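You operate a simulated robot arm through the tools that you are given. There is no shell and no other tool.

Carry out the task below with a simulated robot arm. There is one attempt and no reset: what you move stays moved.

TASK
Top up the gearbox to its white line from the blue jug.
Fine: lose about a teaspoon at most; jug back where it stood, gearbox flap shut. Set down upright: blue jug. Where these are worked on the way, their far stop is far enough and under half their travel is too little: gearbox flap.

The check looks at the end state, three seconds after you hand in, the way a careful person would. Anything else that was tipped, shoved, dropped, spilled or broken makes it a failure.

THE ROBOT
A 7-joint arm with a two-finger parallel gripper, fixed in place. Base frame: the origin is at the foot of the arm, x ahead of it, y to its left, z up. Readings come in mm, rad, newtons and seconds.
With the tool pointing down near the work surface it reaches from about 380 to 800 mm from the base axis. Its first joint turns from -2.496 to 2.496 rad. Payload 3 kg.
The tool frame sits at the grasp point between the pads (the TCP): z along the fingers, y along the line on which they close. The tips reach 30 mm beyond it. Largest opening 110 mm; finger width 20, thickness 10; the body of the gripper, 48 by 112 mm, starts 55 mm behind the TCP.
Orientation is told as [roll, pitch, yaw] about the base's x, y, z axes, in that order, counted from this pose: with the fingers straight down and closing along the base's y, the tool's x points along the base's -x, its y along +y and its z along -z.

THE INTERFACE
- The arm moves only by the tool drive_tool. Its argument "plan" is one flat list of numbers, 7 for each row, row after row: the shift along the tool's x, y, z in units of 50 mm (1.0 is 50 mm), then the turn, a rotation vector about the tool's x, y, z in units of 6 degrees (1.0 is 6 degrees), then the finger opening in m, from 0 to 0.11. In form: [dx, dy, dz, ax, ay, az, fingers, dx, dy, dz, ax, ay, az, fingers, ...]. A call has 1 to 20 rows; each row shifts and turns the commanded pose from where the row before left it, along the tool's axes as they then stand. A call with a number of a shift or a turn outside -1 to 1 is refused whole. Each row takes 0.2 s and may step no farther than 50 mm and 0.15 rad from the row before; otherwise, or with a gripper value out of range, the whole call is refused. Where a pose cannot be reached the arm comes as near as it can. A force on the tool above 90 N (or 10 N above the force at the start of the call, whichever is more), or a blocked arm, ends the call early, and 0.2 s more pass. The fingers move at their own pace (about 153 mm/s each) and stop on an object; they squeeze with about 37 N. The grip force told is the motor's: it shows also when the fingers shut on nothing. Time passes only in rows, and 0.2 s behind the last, so rows that do not move let the fingers close. The reply holds the time, the measured pose of the TCP, the force on the tool along the base axes, the opening and the grip force, in the units named above and with some noise, with the torque about the TCP (base axes, N m) and any sound that the robot's microphone picked up, and new pictures: "views" is both (left out), scene, wrist or none.
- Cameras (640 x 400 px; columns grow to the right, rows downward): "scene" is fixed at [402.6, 644.1, 1552.1]; the picture's right is [-0.93, -0.38, 0.00], its down [-0.24, 0.59, -0.77] and it looks along [0.29, -0.71, -0.64] (base axes); focal length 323 px, centre (320, 200). "wrist" rides on the gripper at [72, 17, -103] in the tool frame; the picture's right is [-0.23, 0.97, 0.00], its down [-0.76, -0.18, -0.62] and it looks along [-0.61, -0.14, 0.78] (tool axes); focal length 222 px, centre (320, 200). There is no depth. A picture from a camera that has moved, and an enlarged one, comes with that camera's place and axes in the base frame and with its lens. The place of the scene camera against the robot may be out by one fixed shift of up to 12 mm in any direction.
- lift_body(by): slides the trunk up (or, below 0, down) by that many mm; the arm rides with it, the base frame stays. It gives what a move gives, with no picture.
- zoom(camera, box): a new picture of the part [left, top, right, bottom] of that camera's present view, enlarged. The clock stands still meanwhile.
- close_job(): hands the job in; it is judged then, once.

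Nothing tells you positions but the pictures and the camera data. Unless the task says otherwise, let go and move clear before handing in.

The tools are called after ">>>" as a command line: name --argument value ..., lists and objects as JSON in quotes. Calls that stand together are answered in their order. drive_tool: Moves the arm, as the interface text tells. Its arguments: {"type":"object","properties":{"plan":{"type":"array","items":{"type":"number"}},"views":{"type":"string","enum":["both","scene","wrist","none"]}},"required":["plan"]} The other tools are called the same way: lift_body (by) slides the trunk up or down; zoom (camera, box) takes an enlarged picture of a part of a camera's view; close_job () hands the job in.

At the start:

```text
t: 0.0
position: [522.8, -22.6, 1188.4]
orientation: [0.001, -0.001, 0.0]
wrist_force: [0.3, 0.0, -0.3]
moment: [-0.01, 0.0, -0.01]
gripper_width: 110.1
grip_force: 0.0
trunk travel left (down, up): [-400.0, 90.0]
```

scene: 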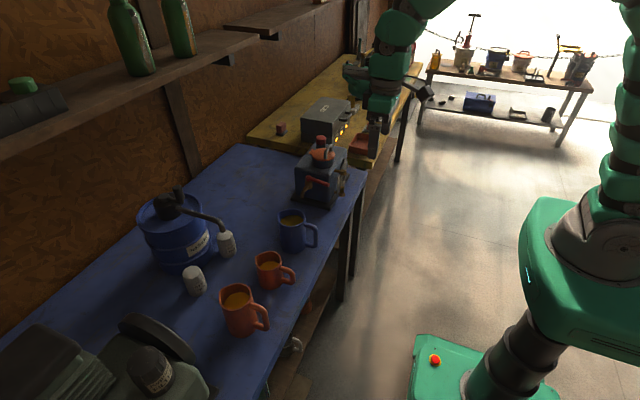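
wrist: 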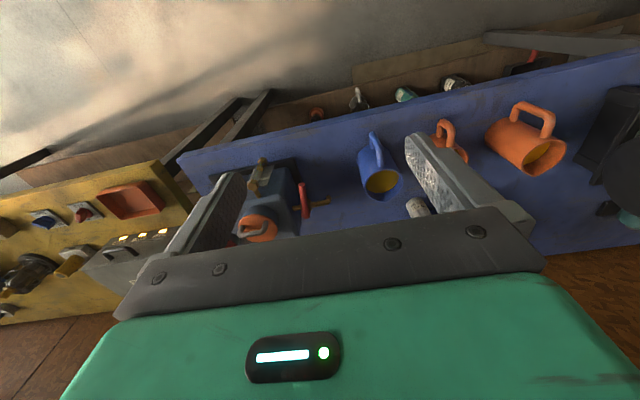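

I see a blue bench with a gearbox (dark box with an orange cap/flap), a blue jug, and two orange jugs. I'll zoom in to see the details before I move anything.

>>> zoom --camera "scene" --box '[260, 120, 380, 260]'

>>> zoom --camera "wrist" --box '[200, 120, 440, 270]'

>>> zoom --camera "scene" --box '[130, 180, 330, 350]'

```text
2.86 times, centred on (320, 190) of scene
camera zoom: at [402.6, 644.1, 1552.1], right [-0.93, -0.38, 0.0], down [-0.24, 0.59, -0.77], along [0.29, -0.71, -0.64], focal length 923 px, centre (320, 229)
```

zoom: 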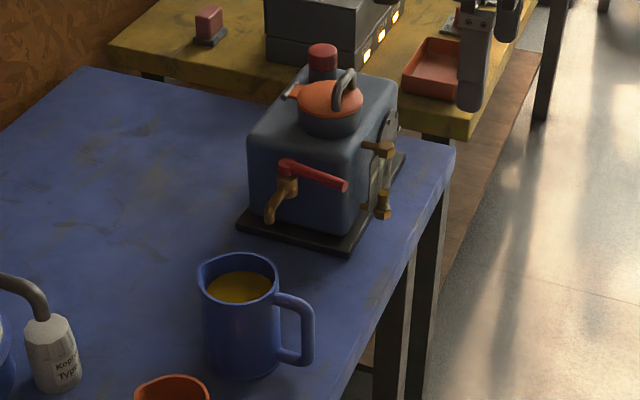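

```text
2.67 times, centred on (320, 195) of wrist
camera zoom: at [449.8, -5.8, 1292.1], right [0.23, 0.97, 0.0], down [0.76, -0.18, 0.62], along [0.61, -0.14, -0.78], focal length 592 px, centre (320, 213)
```

zoom: 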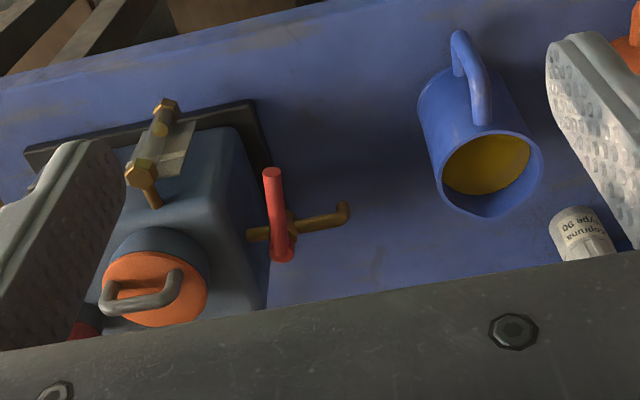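

```text
2.35 times, centred on (230, 265) of scene
camera zoom: at [402.6, 644.1, 1552.1], right [-0.93, -0.38, 0.0], down [-0.24, 0.59, -0.77], along [0.29, -0.71, -0.64], focal length 760 px, centre (532, 47)
```

zoom: 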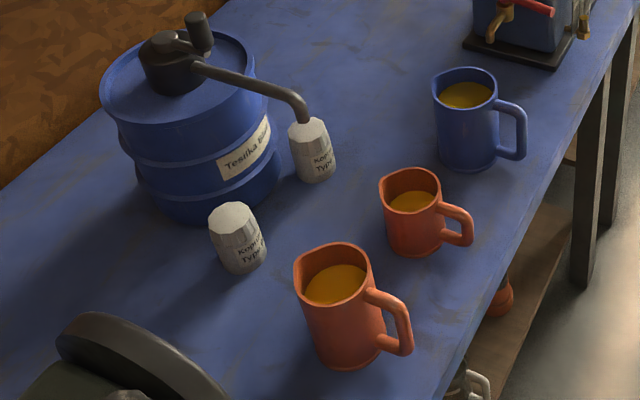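

The blue jug is near (724, 59) with its rim at z≈935. The gearbox's orange lid is near (719, -183, 1003), with a brass sight gauge on the side facing the robot. I'll move over for a closer look at the flap and the gauge.

>>> drive_tool --plan '[0.2, -0.65, 0.4, 0, 0, 0, 0.11, 0.2, -0.65, 0.4, 0, 0, 0, 0.11, 0.2, -0.65, 0.4, 0, 0, 0, 0.11, 0.2, -0.65, 0.4, 0, 0, 0, 0.11, 0, 0, 0, 0, 0, 0, 0.11]'

```text
t: 1.2
position: [480.7, -150.6, 1109.6]
orientation: [0.0, 0.001, 0.001]
wrist_force: [-0.6, -0.3, -0.3]
moment: [0.01, -0.01, 0.0]
gripper_width: 110.2
grip_force: 0.0
trunk travel left (down, up): [-400.0, 90.0]
camera wrist: at [408.1, -134.8, 1213.3], right [0.23, 0.97, 0.0], down [0.76, -0.18, 0.62], along [0.61, -0.14, -0.78], focal length 222 px, centre (320, 200)
```

scene: 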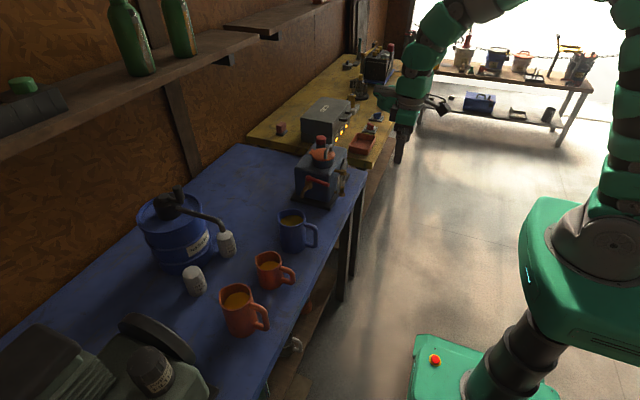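
wrist: 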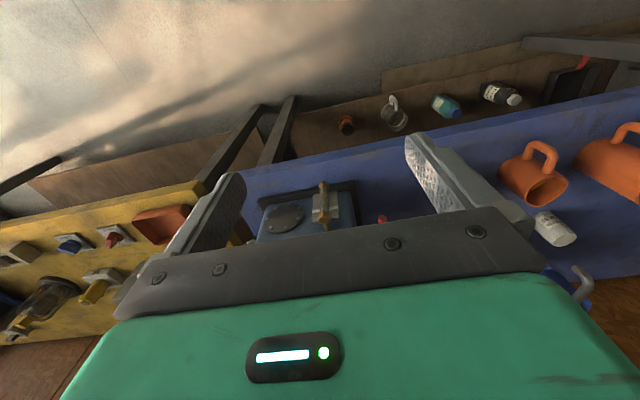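

The gripper has now left the scene camera's line of sight, so I'll zoom in on the gauge and the lid from both cameras.

>>> zoom --camera "scene" --box '[322, 160, 354, 206]'

>>> zoom --camera "scene" --box '[300, 128, 350, 176]'

>>> zoom --camera "wrist" --box '[230, 165, 400, 245]'

```text
8.70 times, centred on (338, 183) of scene
camera zoom: at [402.6, 644.1, 1552.1], right [-0.93, -0.38, 0.0], down [-0.24, 0.59, -0.77], along [0.29, -0.71, -0.64], focal length 2808 px, centre (164, 348)
```

zoom: 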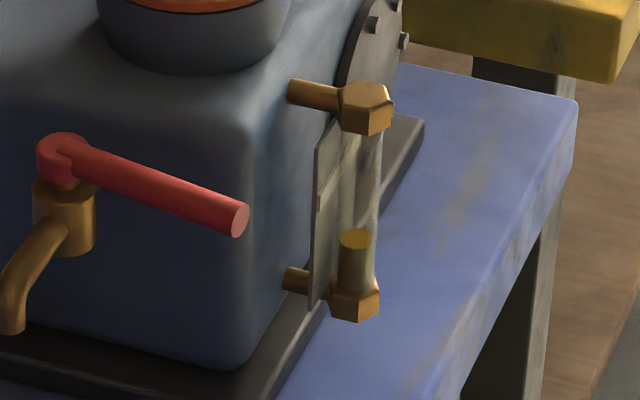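

```text
8.33 times, centred on (325, 152) of scene
camera zoom: at [402.6, 644.1, 1552.1], right [-0.93, -0.38, 0.0], down [-0.24, 0.59, -0.77], along [0.29, -0.71, -0.64], focal length 2692 px, centre (278, 600)
```

zoom: 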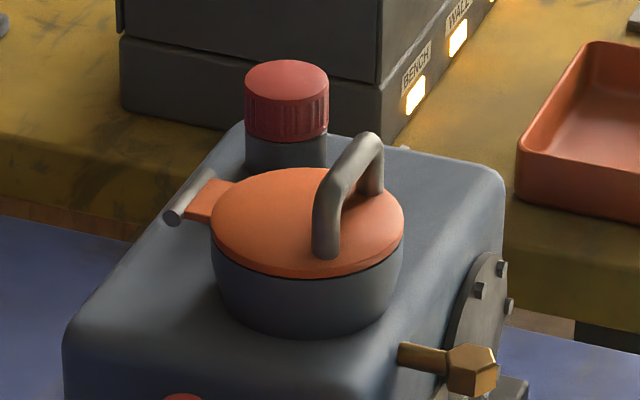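

```text
3.76 times, centred on (315, 205) of wrist
camera zoom: at [408.1, -134.8, 1213.3], right [0.23, 0.97, 0.0], down [0.76, -0.18, 0.62], along [0.61, -0.14, -0.78], focal length 836 px, centre (339, 181)
```

zoom: 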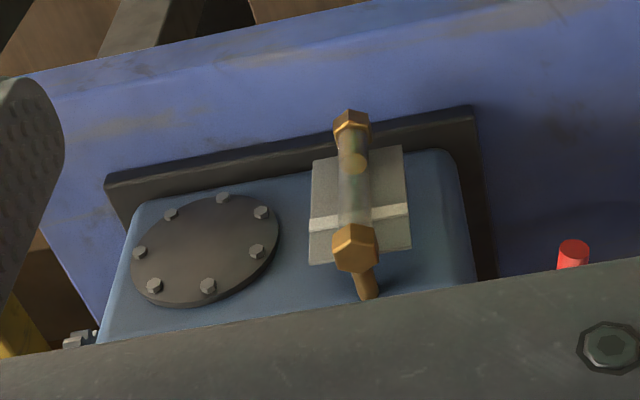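

The lid is hinged on its +x side and has a loop handle. The gauge shows a low oil level, with a white line higher up on the plate behind the tube. I'll zoom in further for accurate geometry.

>>> zoom --camera "scene" --box '[334, 166, 350, 198]'

>>> zoom --camera "wrist" --box '[290, 175, 360, 225]'

>>> zoom --camera "scene" --box '[270, 200, 325, 258]'

```text
12.50 times, centred on (342, 182) of scene
camera zoom: at [402.6, 644.1, 1552.1], right [-0.93, -0.38, 0.0], down [-0.24, 0.59, -0.77], along [0.29, -0.71, -0.64], focal length 4037 px, centre (45, 425)
```

zoom: 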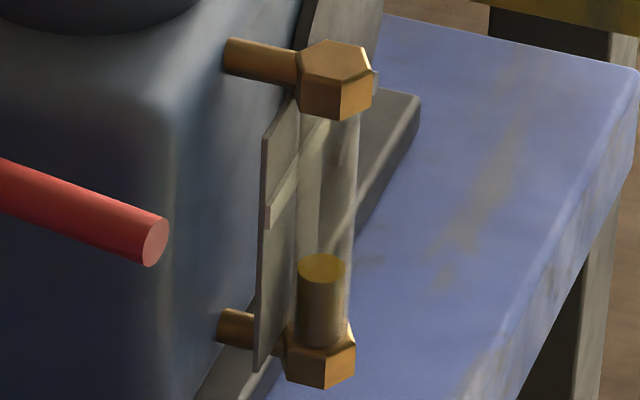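

```text
8.00 times, centred on (325, 200) of wrist
camera zoom: at [408.1, -134.8, 1213.3], right [0.23, 0.97, 0.0], down [0.76, -0.18, 0.62], along [0.61, -0.14, -0.78], focal length 1777 px, centre (280, 200)
```

zoom: 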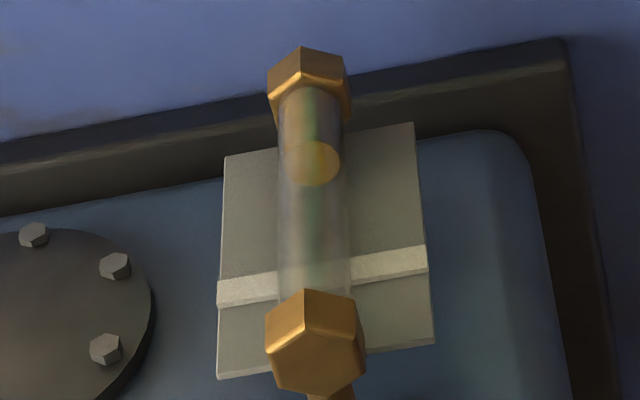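

```text
6.90 times, centred on (298, 229) of scene
camera zoom: at [402.6, 644.1, 1552.1], right [-0.93, -0.38, 0.0], down [-0.24, 0.59, -0.77], along [0.29, -0.71, -0.64], focal length 2227 px, centre (475, 0)
```

zoom: 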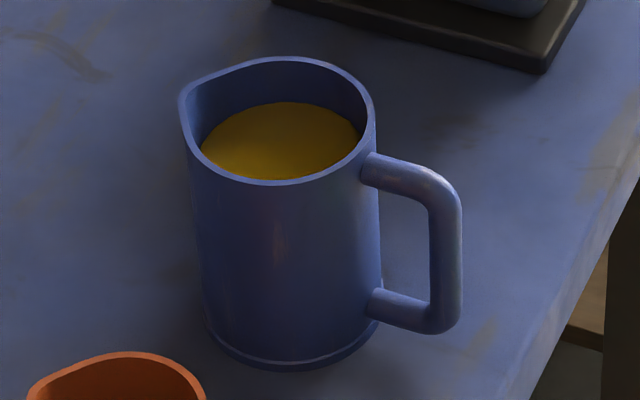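

The gauge level is at about z≈886 and the white line at about z≈918, so the oil needs to rise about 31 mm. Next I'll put the camera over the filler lid to get its geometry from above.

>>> drive_tool --plan '[-0.8, -0.15, -0.1, 0, 0, 0, 0.11, -0.8, -0.15, -0.1, 0, 0, 0, 0.11, -0.8, -0.15, -0.1, 0, 0, 0, 0.11, -0.8, -0.15, -0.1, 0, 0, 0, 0.11, -0.8, -0.15, -0.1, 0, 0, 0, 0.11, -0.8, -0.15, -0.1, 0, 0, 0, 0.11, 0, 0, 0, 0, 0, 0, 0.11]'

```text
t: 2.8
position: [723.2, -197.2, 1138.5]
orientation: [-0.001, 0.001, 0.001]
wrist_force: [1.0, -0.6, -1.4]
moment: [0.01, 0.03, 0.02]
gripper_width: 110.2
grip_force: 0.1
trunk travel left (down, up): [-400.0, 90.0]
camera wrist: at [649.9, -180.6, 1241.4], right [0.23, 0.97, 0.0], down [0.76, -0.18, 0.62], along [0.61, -0.14, -0.78], focal length 222 px, centre (320, 200)
```

scene: 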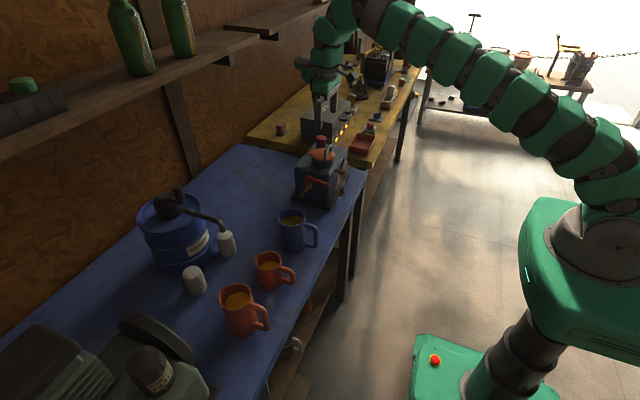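
wrist: 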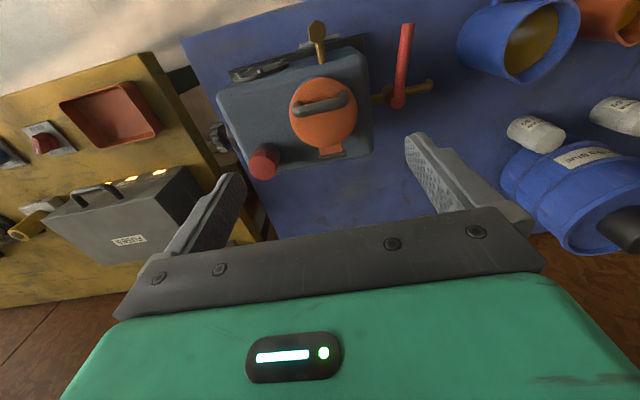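

>>> zoom --camera "wrist" --box '[210, 15, 450, 185]'

>>> zoom --camera "wrist" --box '[280, 65, 370, 170]'

>>> zoom --camera "scene" --box '[290, 60, 380, 200]'

```text
2.35 times, centred on (330, 100) of wrist
camera zoom: at [649.9, -180.6, 1241.4], right [0.23, 0.97, 0.0], down [0.76, -0.18, 0.62], along [0.61, -0.14, -0.78], focal length 523 px, centre (296, 435)
```

zoom: 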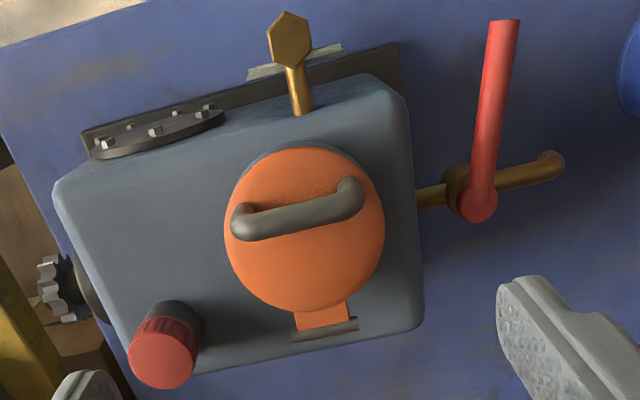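

```text
3.81 times, centred on (325, 118) of wrist
camera zoom: at [649.9, -180.6, 1241.4], right [0.23, 0.97, 0.0], down [0.76, -0.18, 0.62], along [0.61, -0.14, -0.78], focal length 846 px, centre (301, 514)
```

zoom: 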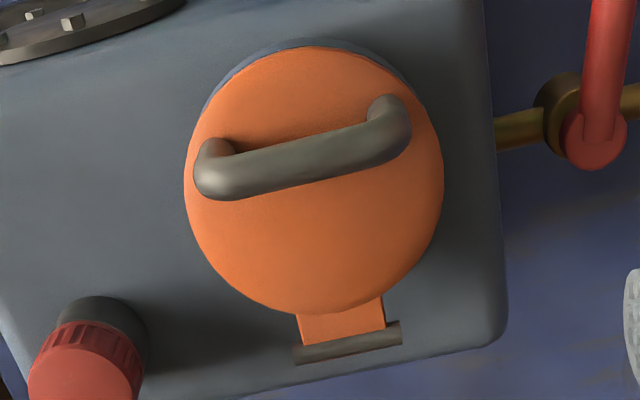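

```text
2.86 times, centred on (335, 130) of scene
camera zoom: at [402.6, 644.1, 1552.1], right [-0.93, -0.38, 0.0], down [-0.24, 0.59, -0.77], along [0.29, -0.71, -0.64], focal length 923 px, centre (277, 400)
```

zoom: 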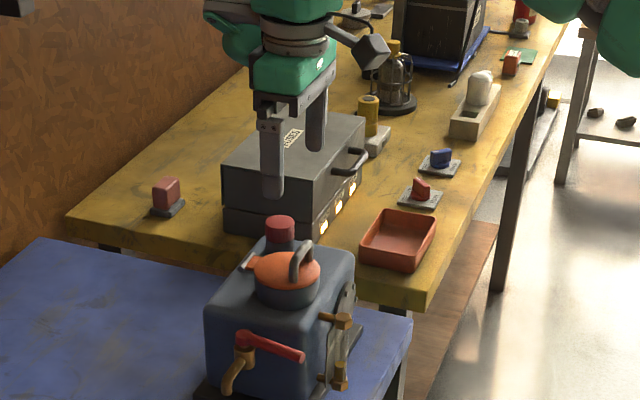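

The lid top centre is at about (726, -194, 990). Its handle bar runs along y at about (709, -194, 1025), and the hinge is at about x=780, z=987. Before I grasp anything, I'll check in free space that the arm can reach the sideways pouring pose: yaw -90, tilting toward -y.

>>> drive_tool --plan '[0, 0.9, -0.2, 0, 0, 0, 0.09, 0, 0.6, -0.2, 0, 0, 0, 0.09, 0, 0, 0, 0, 0, 1, 0.09, 0, 0, 0, 0, 0, 1, 0.09, 0, 0, 0, 0, 0, 1, 0.09, 0, 0, 0, 0, 0, 1, 0.09, 0, 0, 0, 0, 0, 1, 0.09, 0, 0, 0, 0, 0, 1, 0.09, 0, 0, 0, 0, 0, 1, 0.09, 0, 0, 0, 0, 0, 1, 0.09, 0, 0, 0, 0, 0, 1, 0.09, 0, 0, 0, 0, 0, 1, 0.09, 0, 0, 0, 0, 0, 1, 0.09, 0, 0, 0, 0, 0, 1, 0.09, 0, 0, 0, 0, 0, 1, 0.09, 0, 0, 0, 0, 0, 1, 0.09, 0, 0, 0, 0, 0, 1, 0.09]' --views "scene"

```text
t: 6.4
position: [722.6, -121.8, 1158.6]
orientation: [-0.002, 0.001, -1.574]
wrist_force: [0.0, 0.9, 0.1]
moment: [-0.01, -0.02, 0.0]
gripper_width: 90.0
grip_force: 0.1
trunk travel left (down, up): [-400.0, 90.0]
```

scene: 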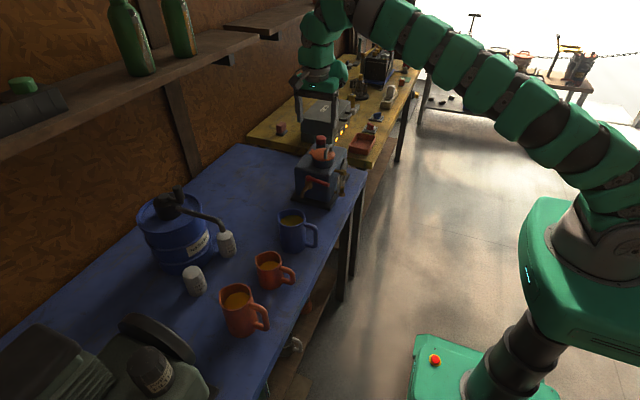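

Yaw -90 works. Now I'll test tilting toward -y.

>>> drive_tool --plan '[0, 0, 0, 0, 1, 0, 0.09, 0, 0, 0, 0, 1, 0, 0.09, 0, 0, 0, 0, 1, 0, 0.09, 0, 0, 0, 0, 1, 0, 0.09, 0, 0, 0, 0, 1, 0, 0.09, 0, 0, 0, 0, 1, 0, 0.09, 0, 0, 0, 0, 1, 0, 0.09, 0, 0, 0, 0, 1, 0, 0.09, 0, 0, 0, 0, 1, 0, 0.09, 0, 0, 0, 0, 1, 0, 0.09, 0, 0, 0, 0, 1, 0, 0.09, 0, 0, 0, 0, 1, 0, 0.09, 0, 0, 0, 0, 0, 0, 0.09]'

```text
t: 9.2
position: [700.4, -103.4, 1165.6]
orientation: [-0.003, 1.258, -1.58]
wrist_force: [0.5, -0.1, 0.7]
moment: [-0.01, 0.02, 0.03]
gripper_width: 89.8
grip_force: 0.1
out of reach, approached as far as the arm can: row 5, 6, 8, 11
trunk travel left (down, up): [-400.0, 90.0]
camera wrist: at [716.4, -179.9, 1265.3], right [0.97, -0.07, -0.22], down [-0.18, -0.83, -0.53], along [-0.14, 0.56, -0.82], focal length 222 px, centre (320, 200)
```

scene: 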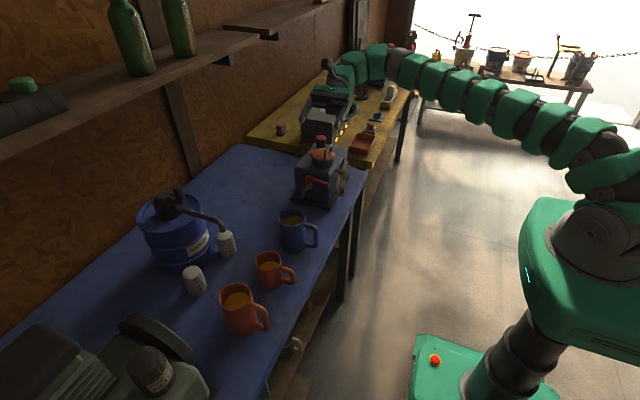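
wrist: 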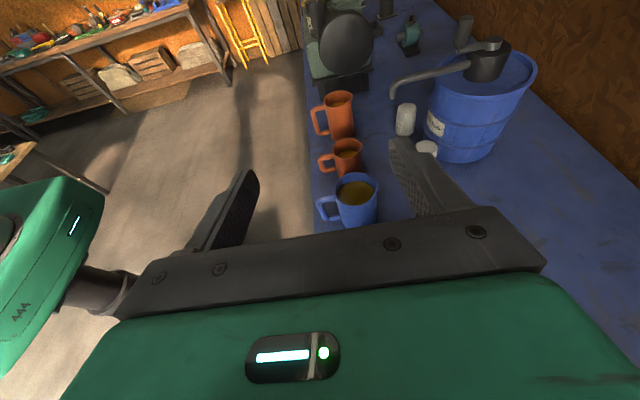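

Tilting toward -y is at the edge of reach. I'll go back upright and test the opposite direction instead: pouring from the -y side with the gripper leaning toward +y.

>>> drive_tool --plan '[0, 0, 0, 0, -1, 0, 0.09, 0, 0, 0, 0, -1, 0, 0.09, 0, 0, 0, 0, -1, 0, 0.09, 0, 0, 0, 0, -1, 0, 0.09, 0, 0, 0, 0, -1, 0, 0.09, 0, 0, 0, 0, -1, 0, 0.09, 0, 0, 0, 0, -1, 0, 0.09, 0, 0, 0, 0, -1, 0, 0.09, 0, 0, 0, 0, -1, 0, 0.09, 0, 0, 0, 0, -1, 0, 0.09, 0, 0, 0, 0, -1, 0, 0.09, 0, 0, 0, 0, -1, 0, 0.09, 0, 0, 0, 0, 0, 0, 0.09]' --views "none"

>>> drive_tool --plan '[0, 0, 0, 0, 0, -1, 0.09, 0, 0, 0, 0, 0, -1, 0.09, 0, 0, 0, 0, 0, -1, 0.09, 0, 0, 0, 0, 0, -1, 0.09, 0, 0, 0, 0, 0, -1, 0.09, 0, 0, 0, 0, 0, -1, 0.09, 0, 0, 0, 0, 0, -1, 0.09, 0, 0, 0, 0, 0, -1, 0.09, 0, 0, 0, 0, 0, -1, 0.09, 0, 0, 0, 0, 0, -1, 0.09, 0, 0, 0, 0, 0, -1, 0.09, 0, 0, 0, 0, 0, -1, 0.09, 0, 0, 0, 0, 0, -1, 0.09, 0, 0, 0, 0, 0, -1, 0.09, 0, 0, 0, 0, 0, -1, 0.09]' --views "none"

>>> drive_tool --plan '[0, -0.5, 0, 0, 0, -1, 0.09, 0, -0.5, 0, 0, 0, -1, 0.09, 0, -0.5, 0, 0, 0, -1, 0.09, 0, 0, 0, 0, 0, -1, 0.09, 0, 0, 0, 0, 0, -1, 0.09, 0, 0, 0, 0, 0, -1, 0.09, 0, 0, 0, 0, 0, -1, 0.09, 0, 0, 0, 0, 0, -1, 0.09, 0, 0, 0, 0, 0, -1, 0.09, 0, 0, 0, 0, 0, -1, 0.09, 0, 0, 0, 0, 0, -1, 0.09, 0, 0, 0, 0, 0, -1, 0.09, 0, 0, 0, 0, 0, -1, 0.09, 0, 0, 0, 0, 0, -1, 0.09, 0, 0, 0, 0, 0, -1, 0.09]' --views "scene"

```text
t: 12.0
position: [701.4, -102.3, 1164.8]
orientation: [-0.001, -0.002, -1.569]
wrist_force: [0.2, -0.5, 0.0]
moment: [-0.04, -0.02, 0.01]
gripper_width: 89.9
grip_force: 0.1
trunk travel left (down, up): [-400.0, 90.0]
```

```text
t: 15.2
position: [699.9, -103.8, 1164.2]
orientation: [0.0, 0.002, 0.001]
wrist_force: [-0.5, -0.7, -0.3]
moment: [-0.02, 0.0, 0.01]
gripper_width: 89.9
grip_force: 0.1
trunk travel left (down, up): [-400.0, 90.0]
```

```text
t: 18.4
position: [708.5, -177.5, 1164.9]
orientation: [0.0, 0.0, 1.573]
wrist_force: [0.0, -0.7, 1.1]
moment: [0.02, -0.01, -0.03]
gripper_width: 89.9
grip_force: 0.1
trunk travel left (down, up): [-400.0, 90.0]
```

scene: 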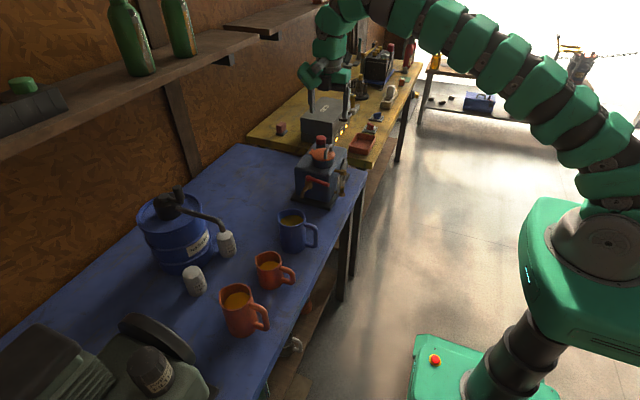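

>>> drive_tool --plan '[0.85, -0.07, 0.3, 0, 0, 0, 0.09, 0.85, -0.07, 0.3, 0, 0, 0, 0.09, 0, 0, 0.6, 0, 0, 0, 0.09, 0, 0, 0, 0, 1, 0, 0.09, 0, 0, 0, 0, 1, 0, 0.09, 0, 0, 0, 0, 1, 0, 0.09, 0, 0, 0, 0, 1, 0, 0.09, 0, 0, 0, 0, 1, 0, 0.09, 0, 0, 0, 0, 1, 0, 0.09, 0, 0, 0, 0, 1, 0, 0.09, 0, 0, 0, 0, 1, 0, 0.09, 0, 0, 0, 0, 1, 0, 0.09, 0, 0, 0, 0, 1, 0, 0.09, 0, 0, 0, 0, 1, 0, 0.09, 0, 0, 0, 0, 1, 0, 0.09, 0, 0, 0, 0, 1, 0, 0.09, 0, 0, 0, 0, 1, 0, 0.09, 0, 0, 0, 0, 0, 0, 0.09]'

```text
t: 22.2
position: [716.2, -262.7, 1103.9]
orientation: [0.0, 1.468, 1.572]
wrist_force: [0.0, -0.4, -1.0]
moment: [0.0, 0.02, -0.03]
gripper_width: 89.6
grip_force: 0.0
trunk travel left (down, up): [-400.0, 90.0]
camera wrist: at [698.3, -166.8, 1187.2], right [-0.97, 0.02, -0.23], down [0.18, 0.7, -0.69], along [0.14, -0.72, -0.68], focal length 222 px, centre (320, 200)
```

scene: 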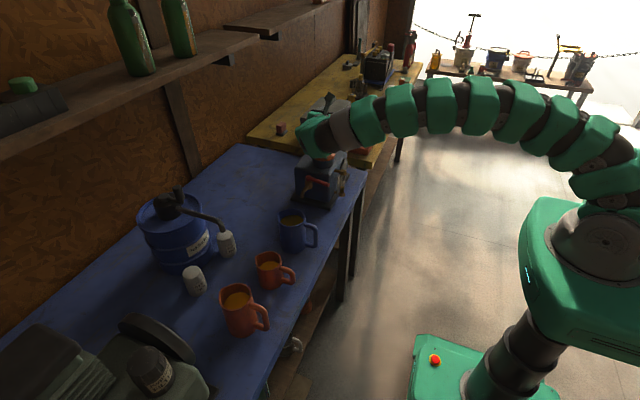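
wrist: 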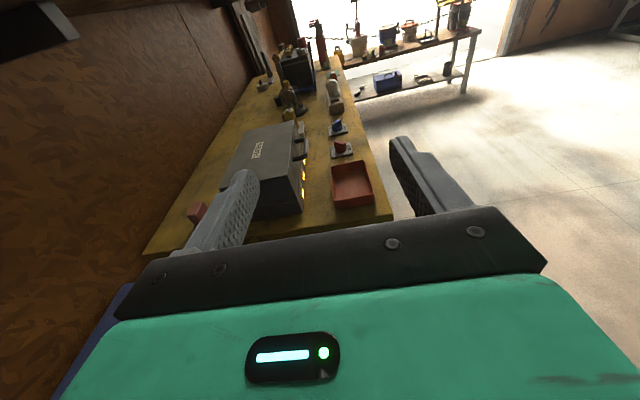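

This direction reaches fully at an 84° tilt. I'll check that the gauge can still be seen from the scene camera in this pose.

>>> zoom --camera "scene" --box '[290, 110, 370, 215]'

>>> drive_tool --plan '[0, 0, 0, 0, -1, 0, 0.09, 0, 0, 0, 0, -1, 0, 0.09, 0, 0, 0, 0, -1, 0, 0.09, 0, 0, 0, 0, -1, 0, 0.09, 0, 0, 0, 0, -1, 0, 0.09, 0, 0, 0, 0, -1, 0, 0.09, 0, 0, 0, 0, -1, 0, 0.09, 0, 0, 0, 0, -1, 0, 0.09, 0, 0, 0, 0, -1, 0, 0.09, 0, 0, 0, 0, -1, 0, 0.09, 0, 0, 0, 0, -1, 0, 0.09, 0, 0, 0, 0, -1, 0, 0.09, 0, 0, 0, 0, -1, 0, 0.09, 0, 0, 0, 0, -1, 0, 0.09, 0, 0, 0, 0, 0, 0, 0.06]' --views "none"

```text
3.81 times, centred on (330, 162) of scene
camera zoom: at [402.6, 644.1, 1552.1], right [-0.93, -0.38, 0.0], down [-0.24, 0.59, -0.77], along [0.29, -0.71, -0.64], focal length 1230 px, centre (282, 343)
```

zoom: 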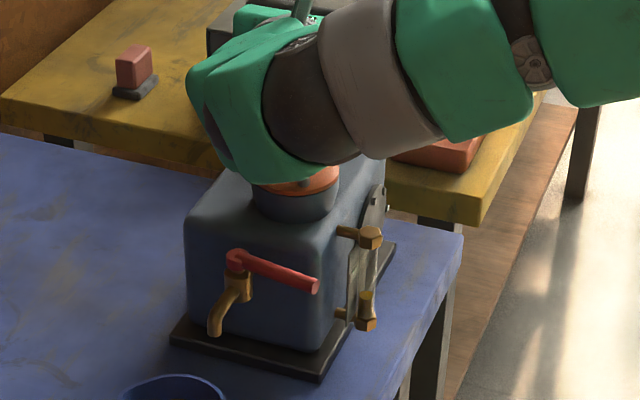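

```text
t: 25.4
position: [715.3, -263.4, 1105.6]
orientation: [-0.001, -0.001, 1.572]
wrist_force: [0.4, -0.3, 0.4]
moment: [0.03, 0.01, 0.0]
gripper_width: 59.8
grip_force: 0.0
trunk travel left (down, up): [-400.0, 90.0]
```

The gauge stays visible in the pouring pose. Now the flap: I'll move above the handle bar with the fingers straddling it along x, and check the alignment before going down.

>>> drive_tool --plan '[-0.7, 0.06, 0.1, 0, 0, 0, 0.05, -0.68, 0.06, 0.1, 0, 0, 0, 0.05, 0, 0, 0.4, 0, 0, 0, 0.05, 0, 0, 0, 0, 0, 0, 0.05]'

```text
t: 26.4
position: [709.2, -193.7, 1073.0]
orientation: [0.0, 0.001, 1.569]
wrist_force: [0.7, 0.3, 0.2]
moment: [0.0, 0.02, 0.0]
gripper_width: 50.2
grip_force: 0.1
trunk travel left (down, up): [-400.0, 90.0]
camera wrist: at [691.6, -266.0, 1176.8], right [-0.97, 0.23, 0.0], down [0.18, 0.76, 0.62], along [0.14, 0.61, -0.78], focal length 222 px, centre (320, 200)
```

scene: 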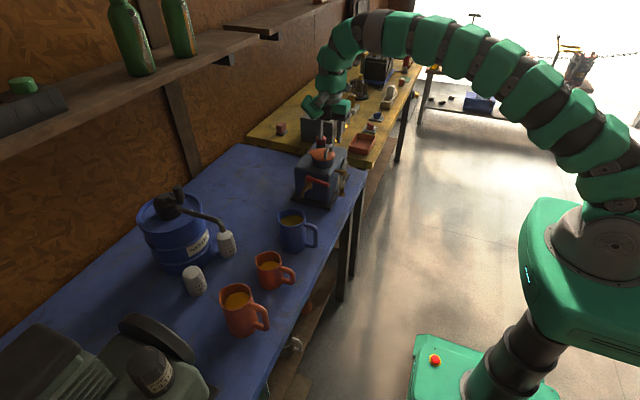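
wrist: 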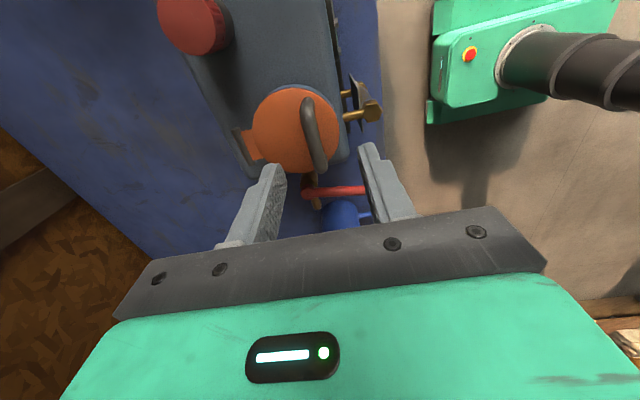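

>>> zoom --camera "wrist" --box '[230, 75, 400, 235]'

>>> zoom --camera "scene" --box '[290, 90, 360, 180]'

```text
2.50 times, centred on (315, 155) of wrist
camera zoom: at [691.6, -266.0, 1176.8], right [-0.97, 0.23, 0.0], down [0.18, 0.76, 0.62], along [0.14, 0.61, -0.78], focal length 555 px, centre (332, 312)
```

zoom: 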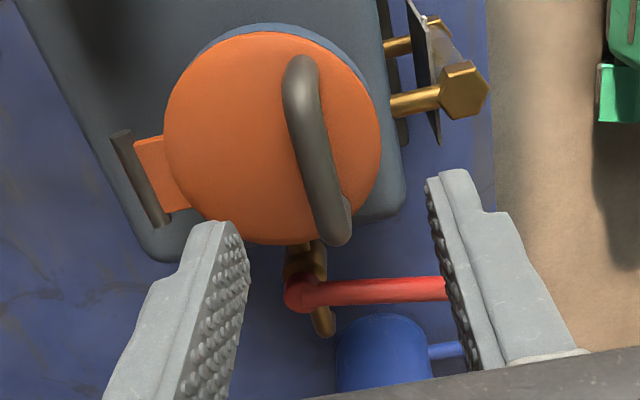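

```text
4.44 times, centred on (325, 135) of scene
camera zoom: at [402.6, 644.1, 1552.1], right [-0.93, -0.38, 0.0], down [-0.24, 0.59, -0.77], along [0.29, -0.71, -0.64], focal length 1435 px, centre (298, 489)
```

zoom: 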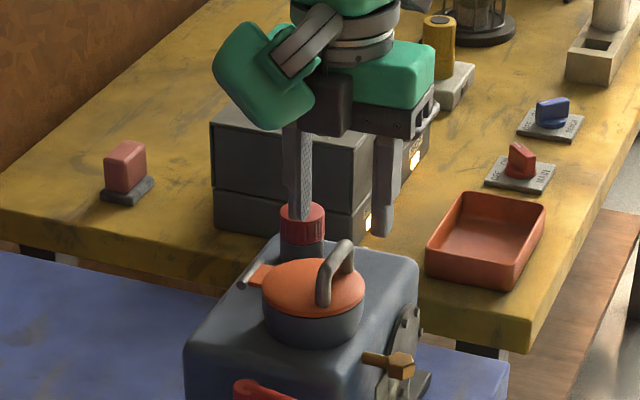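

Checking the numbers with perspective allowed for, the lid centre is about (730, -196, 989) and the bar is at x≈712. I'll go down a little and compare the fingertips directly against the bar.

>>> drive_tool --plan '[0.04, -0.06, 0.4, 0, 0, 0, 0.05, 0, 0, 0, 0, 0, 0, 0.05]' --views "wrist"

>>> zoom --camera "scene" --box '[298, 112, 354, 175]'

>>> zoom --camera "wrist" --box '[230, 60, 400, 225]'

```text
t: 27.0
position: [712.1, -194.8, 1053.9]
orientation: [0.0, 0.0, 1.568]
wrist_force: [0.4, -0.3, -0.8]
moment: [0.05, 0.01, 0.0]
gripper_width: 50.2
grip_force: 0.1
trunk travel left (down, up): [-400.0, 90.0]
camera wrist: at [695.0, -268.3, 1157.0], right [-0.97, 0.23, 0.0], down [0.18, 0.76, 0.62], along [0.14, 0.61, -0.78], focal length 222 px, centre (320, 200)
```

wrist: 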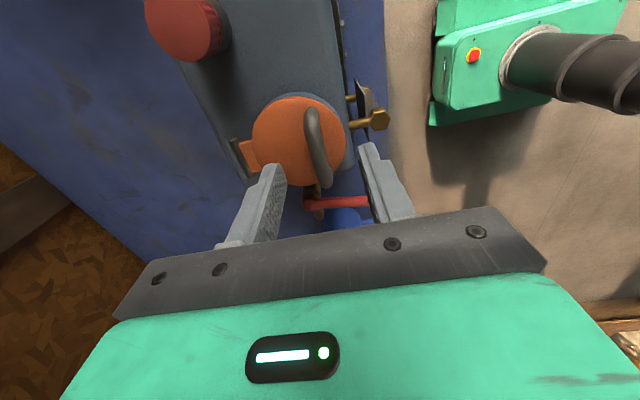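

```text
6.35 times, centred on (326, 144) of scene
camera zoom: at [402.6, 644.1, 1552.1], right [-0.93, -0.38, 0.0], down [-0.24, 0.59, -0.77], along [0.29, -0.71, -0.64], focal length 2051 px, centre (282, 559)
```

zoom: 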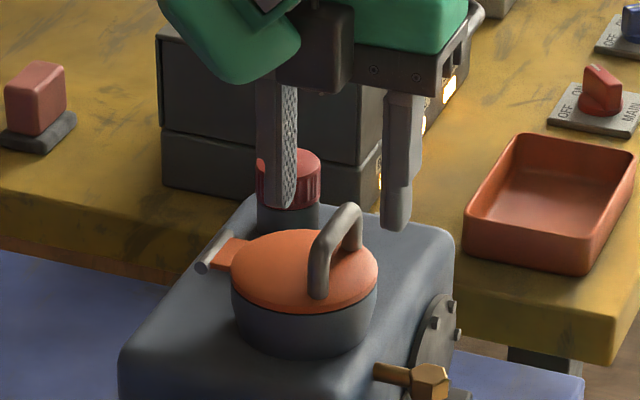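

```text
2.42 times, centred on (315, 142) of wrist
camera zoom: at [695.0, -268.3, 1157.0], right [-0.97, 0.23, 0.0], down [0.18, 0.76, 0.62], along [0.14, 0.61, -0.78], focal length 538 px, centre (332, 339)
```

zoom: 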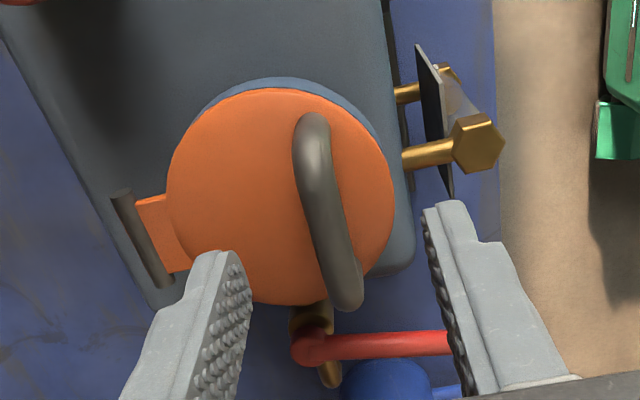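

The bar centre is about 5 mm below the fingertips, at (712, -196, 1019), and well centred in x. I'll go down another 22 mm and close on the bar.

>>> drive_tool --plan '[0, 0, 0.24, 0, 0, 0, 0.05, 0, 0, 0.22, 0, 0, 0, 0.05, 0, 0, 0, 0, 0, 0, 0.0, 0, 0, 0, 0, 0, 0, 0.0, 0, 0, 0, 0, 0, 0, 0.0]' --views "wrist"

>>> zoom --camera "scene" --box '[298, 112, 354, 175]'

```text
t: 28.2
position: [711.9, -195.3, 1029.3]
orientation: [0.001, -0.001, 1.57]
wrist_force: [0.6, 1.7, -2.8]
moment: [0.2, 0.12, 0.01]
gripper_width: 10.1
grip_force: 44.6
trunk travel left (down, up): [-400.0, 90.0]
camera wrist: at [695.7, -268.5, 1133.4], right [-0.97, 0.23, 0.0], down [0.18, 0.76, 0.62], along [0.14, 0.61, -0.78], focal length 222 px, centre (320, 200)
```

wrist: 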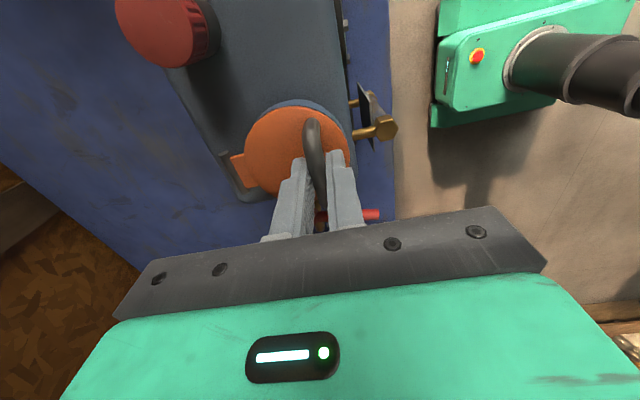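

```text
6.35 times, centred on (326, 144) of scene
camera zoom: at [402.6, 644.1, 1552.1], right [-0.93, -0.38, 0.0], down [-0.24, 0.59, -0.77], along [0.29, -0.71, -0.64], focal length 2051 px, centre (282, 559)
```

zoom: 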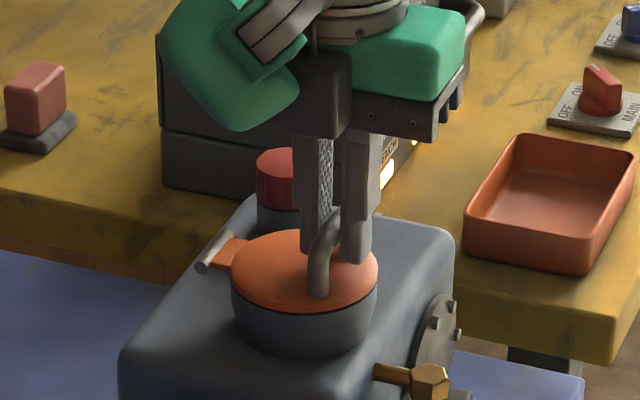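

I have a firm grip on the 10 mm bar. I'll now swing it up along the arc about the hinge, letting the bar pivot in the pads: the first 30°, then check.

>>> drive_tool --plan '[0, -0.066, -0.114, 0, 0, 0, 0.0, 0, -0.066, -0.114, 0, 0, 0, 0.0, 0, -0.085, -0.101, 0, 0, 0, 0.0, 0, -0.085, -0.101, 0, 0, 0, 0.0, 0, -0.101, -0.084, 0, 0, 0, 0.0, 0, -0.101, -0.084, 0, 0, 0, 0.0, 0, 0, 0, 0, 0, 0, 0.0]' --views "wrist"

>>> zoom --camera "scene" --box '[298, 112, 354, 175]'

```text
t: 29.8
position: [735.7, -197.2, 1061.6]
orientation: [-0.002, 0.0, 1.569]
wrist_force: [-4.7, -2.4, 5.3]
moment: [0.13, 0.11, 0.02]
gripper_width: 10.0
grip_force: 45.0
trunk travel left (down, up): [-400.0, 90.0]
camera wrist: at [719.1, -268.5, 1165.2], right [-0.97, 0.23, 0.0], down [0.18, 0.76, 0.62], along [0.14, 0.61, -0.78], focal length 222 px, centre (320, 200)
```

wrist: 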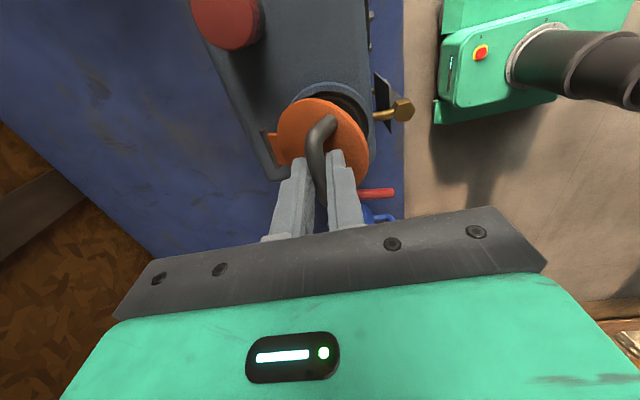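

```text
6.35 times, centred on (326, 144) of scene
camera zoom: at [402.6, 644.1, 1552.1], right [-0.93, -0.38, 0.0], down [-0.24, 0.59, -0.77], along [0.29, -0.71, -0.64], focal length 2051 px, centre (282, 559)
```

zoom: 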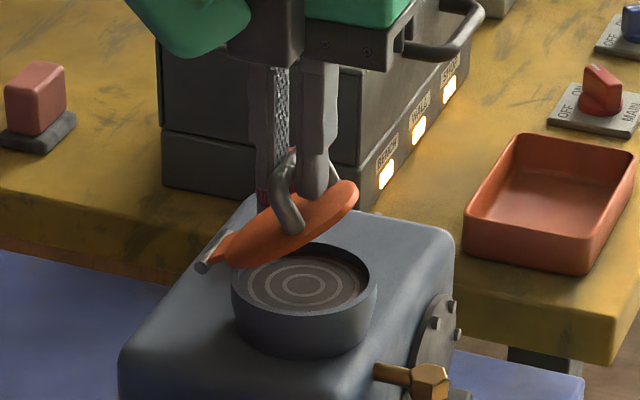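

The lid is opening well and low forces are showing. I'll continue along the arc to about 70°.

>>> drive_tool --plan '[0, -0.114, -0.066, 0, 0, 0, 0.0, 0, -0.114, -0.066, 0, 0, 0, 0.0, 0, -0.124, -0.045, 0, 0, 0, 0.0, 0, -0.124, -0.045, 0, 0, 0, 0.0, 0, -0.13, -0.022, 0, 0, 0, 0.0, 0, -0.13, -0.022, 0, 0, 0, 0.0, 0, -0.131, 0, 0, 0, 0, 0.0, 0, -0.131, 0, 0, 0, 0, 0.0, 0, 0, 0, 0, 0, 0, 0.0]' --views "wrist"

>>> zoom --camera "scene" --box '[288, 102, 354, 175]'

```text
t: 31.8
position: [760.2, -196.4, 1072.8]
orientation: [0.002, 0.0, 1.569]
wrist_force: [-1.0, -12.3, 2.4]
moment: [-0.32, 0.05, 0.05]
gripper_width: 10.3
grip_force: 44.9
out of reach, approached as far as the arm can: row 5, 6, 7, 8
trunk travel left (down, up): [-400.0, 90.0]
camera wrist: at [741.8, -268.3, 1176.0], right [-0.97, 0.23, 0.0], down [0.18, 0.76, 0.62], along [0.14, 0.61, -0.78], focal length 222 px, centre (320, 200)
```

wrist: 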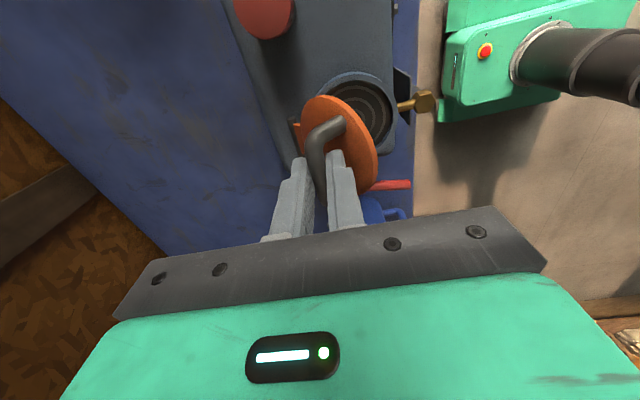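

```text
5.48 times, centred on (321, 138) of scene
camera zoom: at [402.6, 644.1, 1552.1], right [-0.93, -0.38, 0.0], down [-0.24, 0.59, -0.77], along [0.29, -0.71, -0.64], focal length 1770 px, centre (314, 537)
```

zoom: 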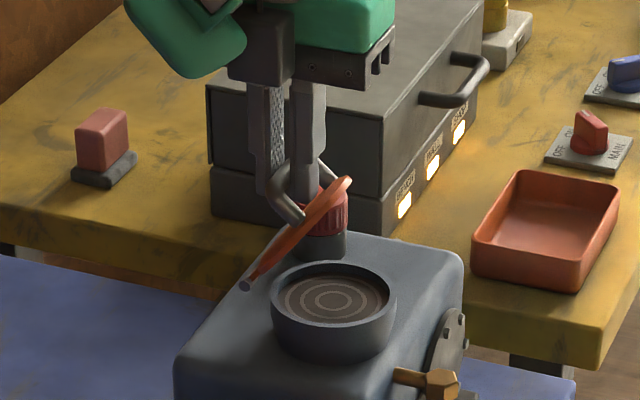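

The vertical tool has hit its reach limit at x≈760, with the lid at about 50°. I'll tilt the tool about the bar so the fingers point forward, which brings the wrist closer, and then carry on.

>>> drive_tool --plan '[0, 0.025, 0, 1, 0, 0, 0.0, 0, 0.025, 0, 1, 0, 0, 0.0, 0, 0.025, 0, 1, 0, 0, 0.0, 0, 0.025, 0, 1, 0, 0, 0.0, 0, 0.025, 0, 1, 0, 0, 0.0, 0, 0, 0, 0, 0, 0, 0.0]' --views "wrist"

>>> zoom --camera "scene" --box '[288, 102, 354, 175]'

```text
t: 33.2
position: [748.8, -192.7, 1071.9]
orientation: [-0.523, 0.001, 1.572]
wrist_force: [-18.8, 3.5, 20.0]
moment: [-0.03, 0.94, -0.06]
gripper_width: 0.2
grip_force: 37.9
trunk travel left (down, up): [-400.0, 90.0]
camera wrist: at [682.5, -265.3, 1153.1], right [-0.84, 0.23, -0.49], down [-0.16, 0.76, 0.63], along [0.51, 0.61, -0.61], focal length 222 px, centre (320, 200)
```

wrist: 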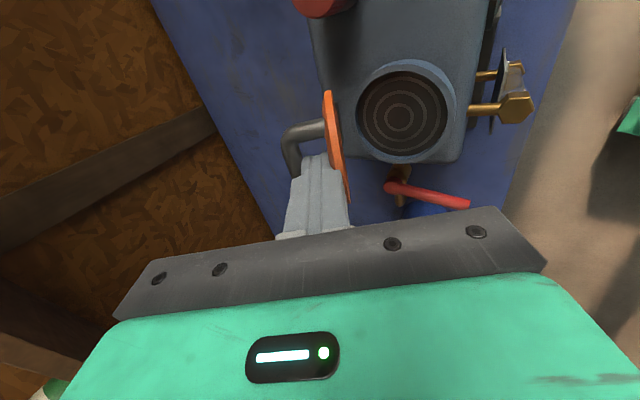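

```text
5.48 times, centred on (321, 138) of scene
camera zoom: at [402.6, 644.1, 1552.1], right [-0.93, -0.38, 0.0], down [-0.24, 0.59, -0.77], along [0.29, -0.71, -0.64], focal length 1770 px, centre (314, 537)
```

zoom: 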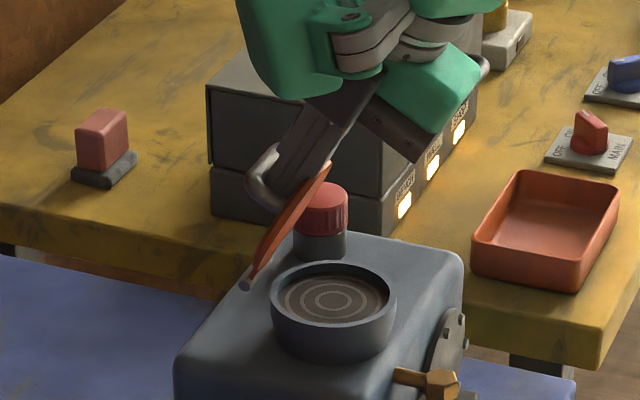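

The bar slipped out and the closed fingers are now hooked inside the loop, with the lid at about 65°. I'll draw back a little along the finger axis and see whether the lid stays up by itself.

>>> drive_tool --plan '[0, 0, -0.2, 0, 0, 0, 0.0, 0, 0, 0, 0, 0, 0, 0.0]' --views "wrist"

>>> zoom --camera "scene" --box '[288, 102, 354, 175]'

```text
t: 33.8
position: [748.6, -193.9, 1074.8]
orientation: [-0.515, -0.002, 1.573]
wrist_force: [4.6, 9.2, -31.8]
moment: [0.15, 0.62, 0.12]
gripper_width: 0.0
grip_force: 37.8
trunk travel left (down, up): [-400.0, 90.0]
camera wrist: at [682.6, -266.3, 1156.6], right [-0.85, 0.23, -0.48], down [-0.15, 0.76, 0.63], along [0.51, 0.61, -0.61], focal length 222 px, centre (320, 200)
```

wrist: 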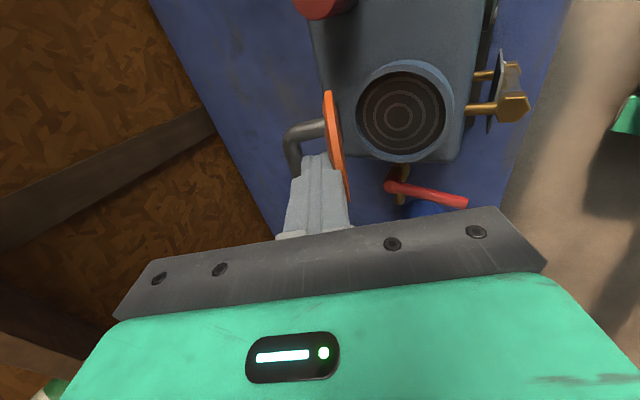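

```text
5.48 times, centred on (321, 138) of scene
camera zoom: at [402.6, 644.1, 1552.1], right [-0.93, -0.38, 0.0], down [-0.24, 0.59, -0.77], along [0.29, -0.71, -0.64], focal length 1770 px, centre (314, 537)
```

zoom: 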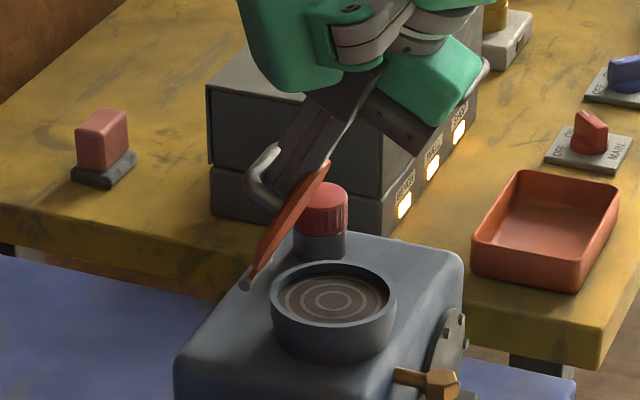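

>>> zoom --camera "wrist" --box '[260, 80, 390, 220]'

>>> zoom --camera "scene" --box '[308, 120, 340, 162]'

```text
2.86 times, centred on (325, 150) of wrist
camera zoom: at [682.6, -266.3, 1156.6], right [-0.85, 0.23, -0.48], down [-0.15, 0.76, 0.63], along [0.51, 0.61, -0.61], focal length 635 px, centre (306, 343)
```

zoom: 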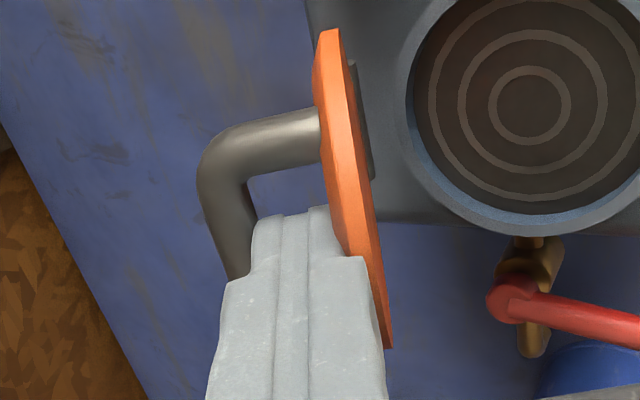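

```text
9.52 times, centred on (324, 141) of scene
camera zoom: at [402.6, 644.1, 1552.1], right [-0.93, -0.38, 0.0], down [-0.24, 0.59, -0.77], along [0.29, -0.71, -0.64], focal length 3076 px, centre (282, 762)
```

zoom: 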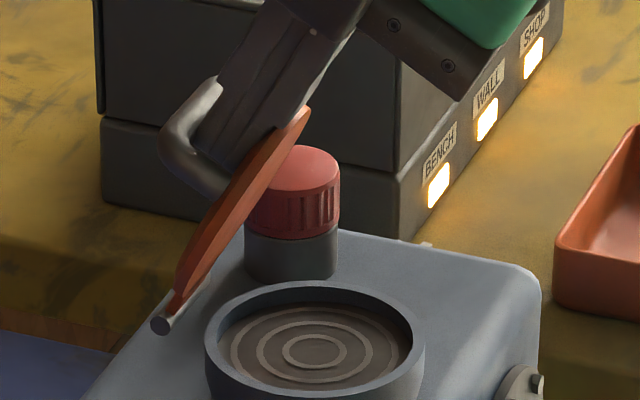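

The closed fingers are wedged snugly in the loop and parallel to the lid, so they turn as one with it. I'll use that: rotate the tool rigidly about the hinge to carry the lid toward vertical, within reach.

>>> drive_tool --plan '[0, 0, 0.1, 0, 0, 0, 0.0, 0, -0.095, 0.022, -0.5, 0, 0, 0.0, 0, -0.095, 0.022, -0.5, 0, 0, 0.0, 0, -0.095, 0.022, -0.5, 0, 0, 0.0, 0, -0.095, 0.022, -0.5, 0, 0, 0.0, 0, 0, 0, 0, 0, 0, 0.0]' --views "wrist"

>>> zoom --camera "scene" --box '[288, 102, 354, 175]'

```text
t: 35.2
position: [769.0, -193.9, 1080.5]
orientation: [-0.314, 0.0, 1.571]
wrist_force: [-10.5, 9.6, -6.4]
moment: [0.16, 1.05, 0.09]
gripper_width: 0.0
grip_force: 37.2
trunk travel left (down, up): [-400.0, 90.0]
camera wrist: at [720.9, -266.4, 1173.6], right [-0.93, 0.23, -0.3], down [-0.02, 0.76, 0.65], along [0.38, 0.61, -0.7], focal length 222 px, centre (320, 200)
```

wrist: 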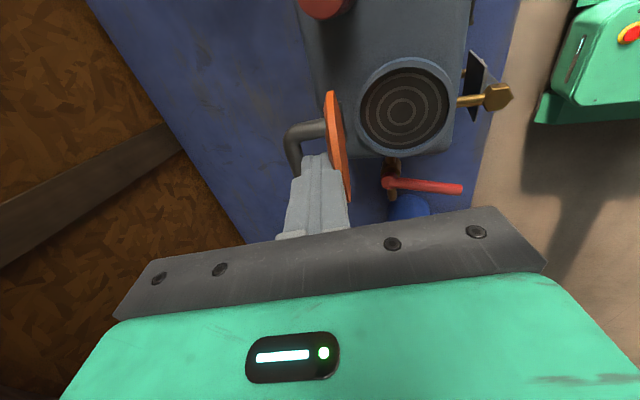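

```text
5.48 times, centred on (321, 138) of scene
camera zoom: at [402.6, 644.1, 1552.1], right [-0.93, -0.38, 0.0], down [-0.24, 0.59, -0.77], along [0.29, -0.71, -0.64], focal length 1770 px, centre (314, 537)
```

zoom: 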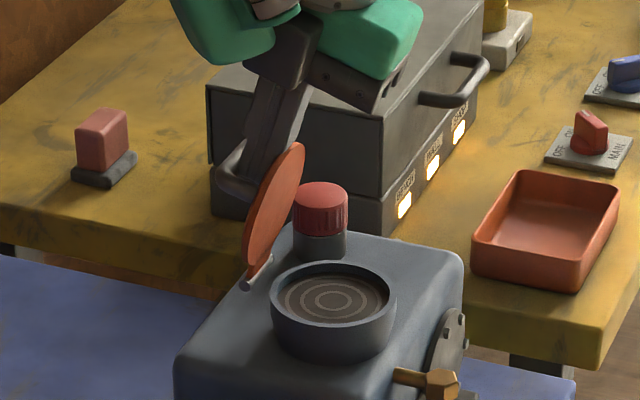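

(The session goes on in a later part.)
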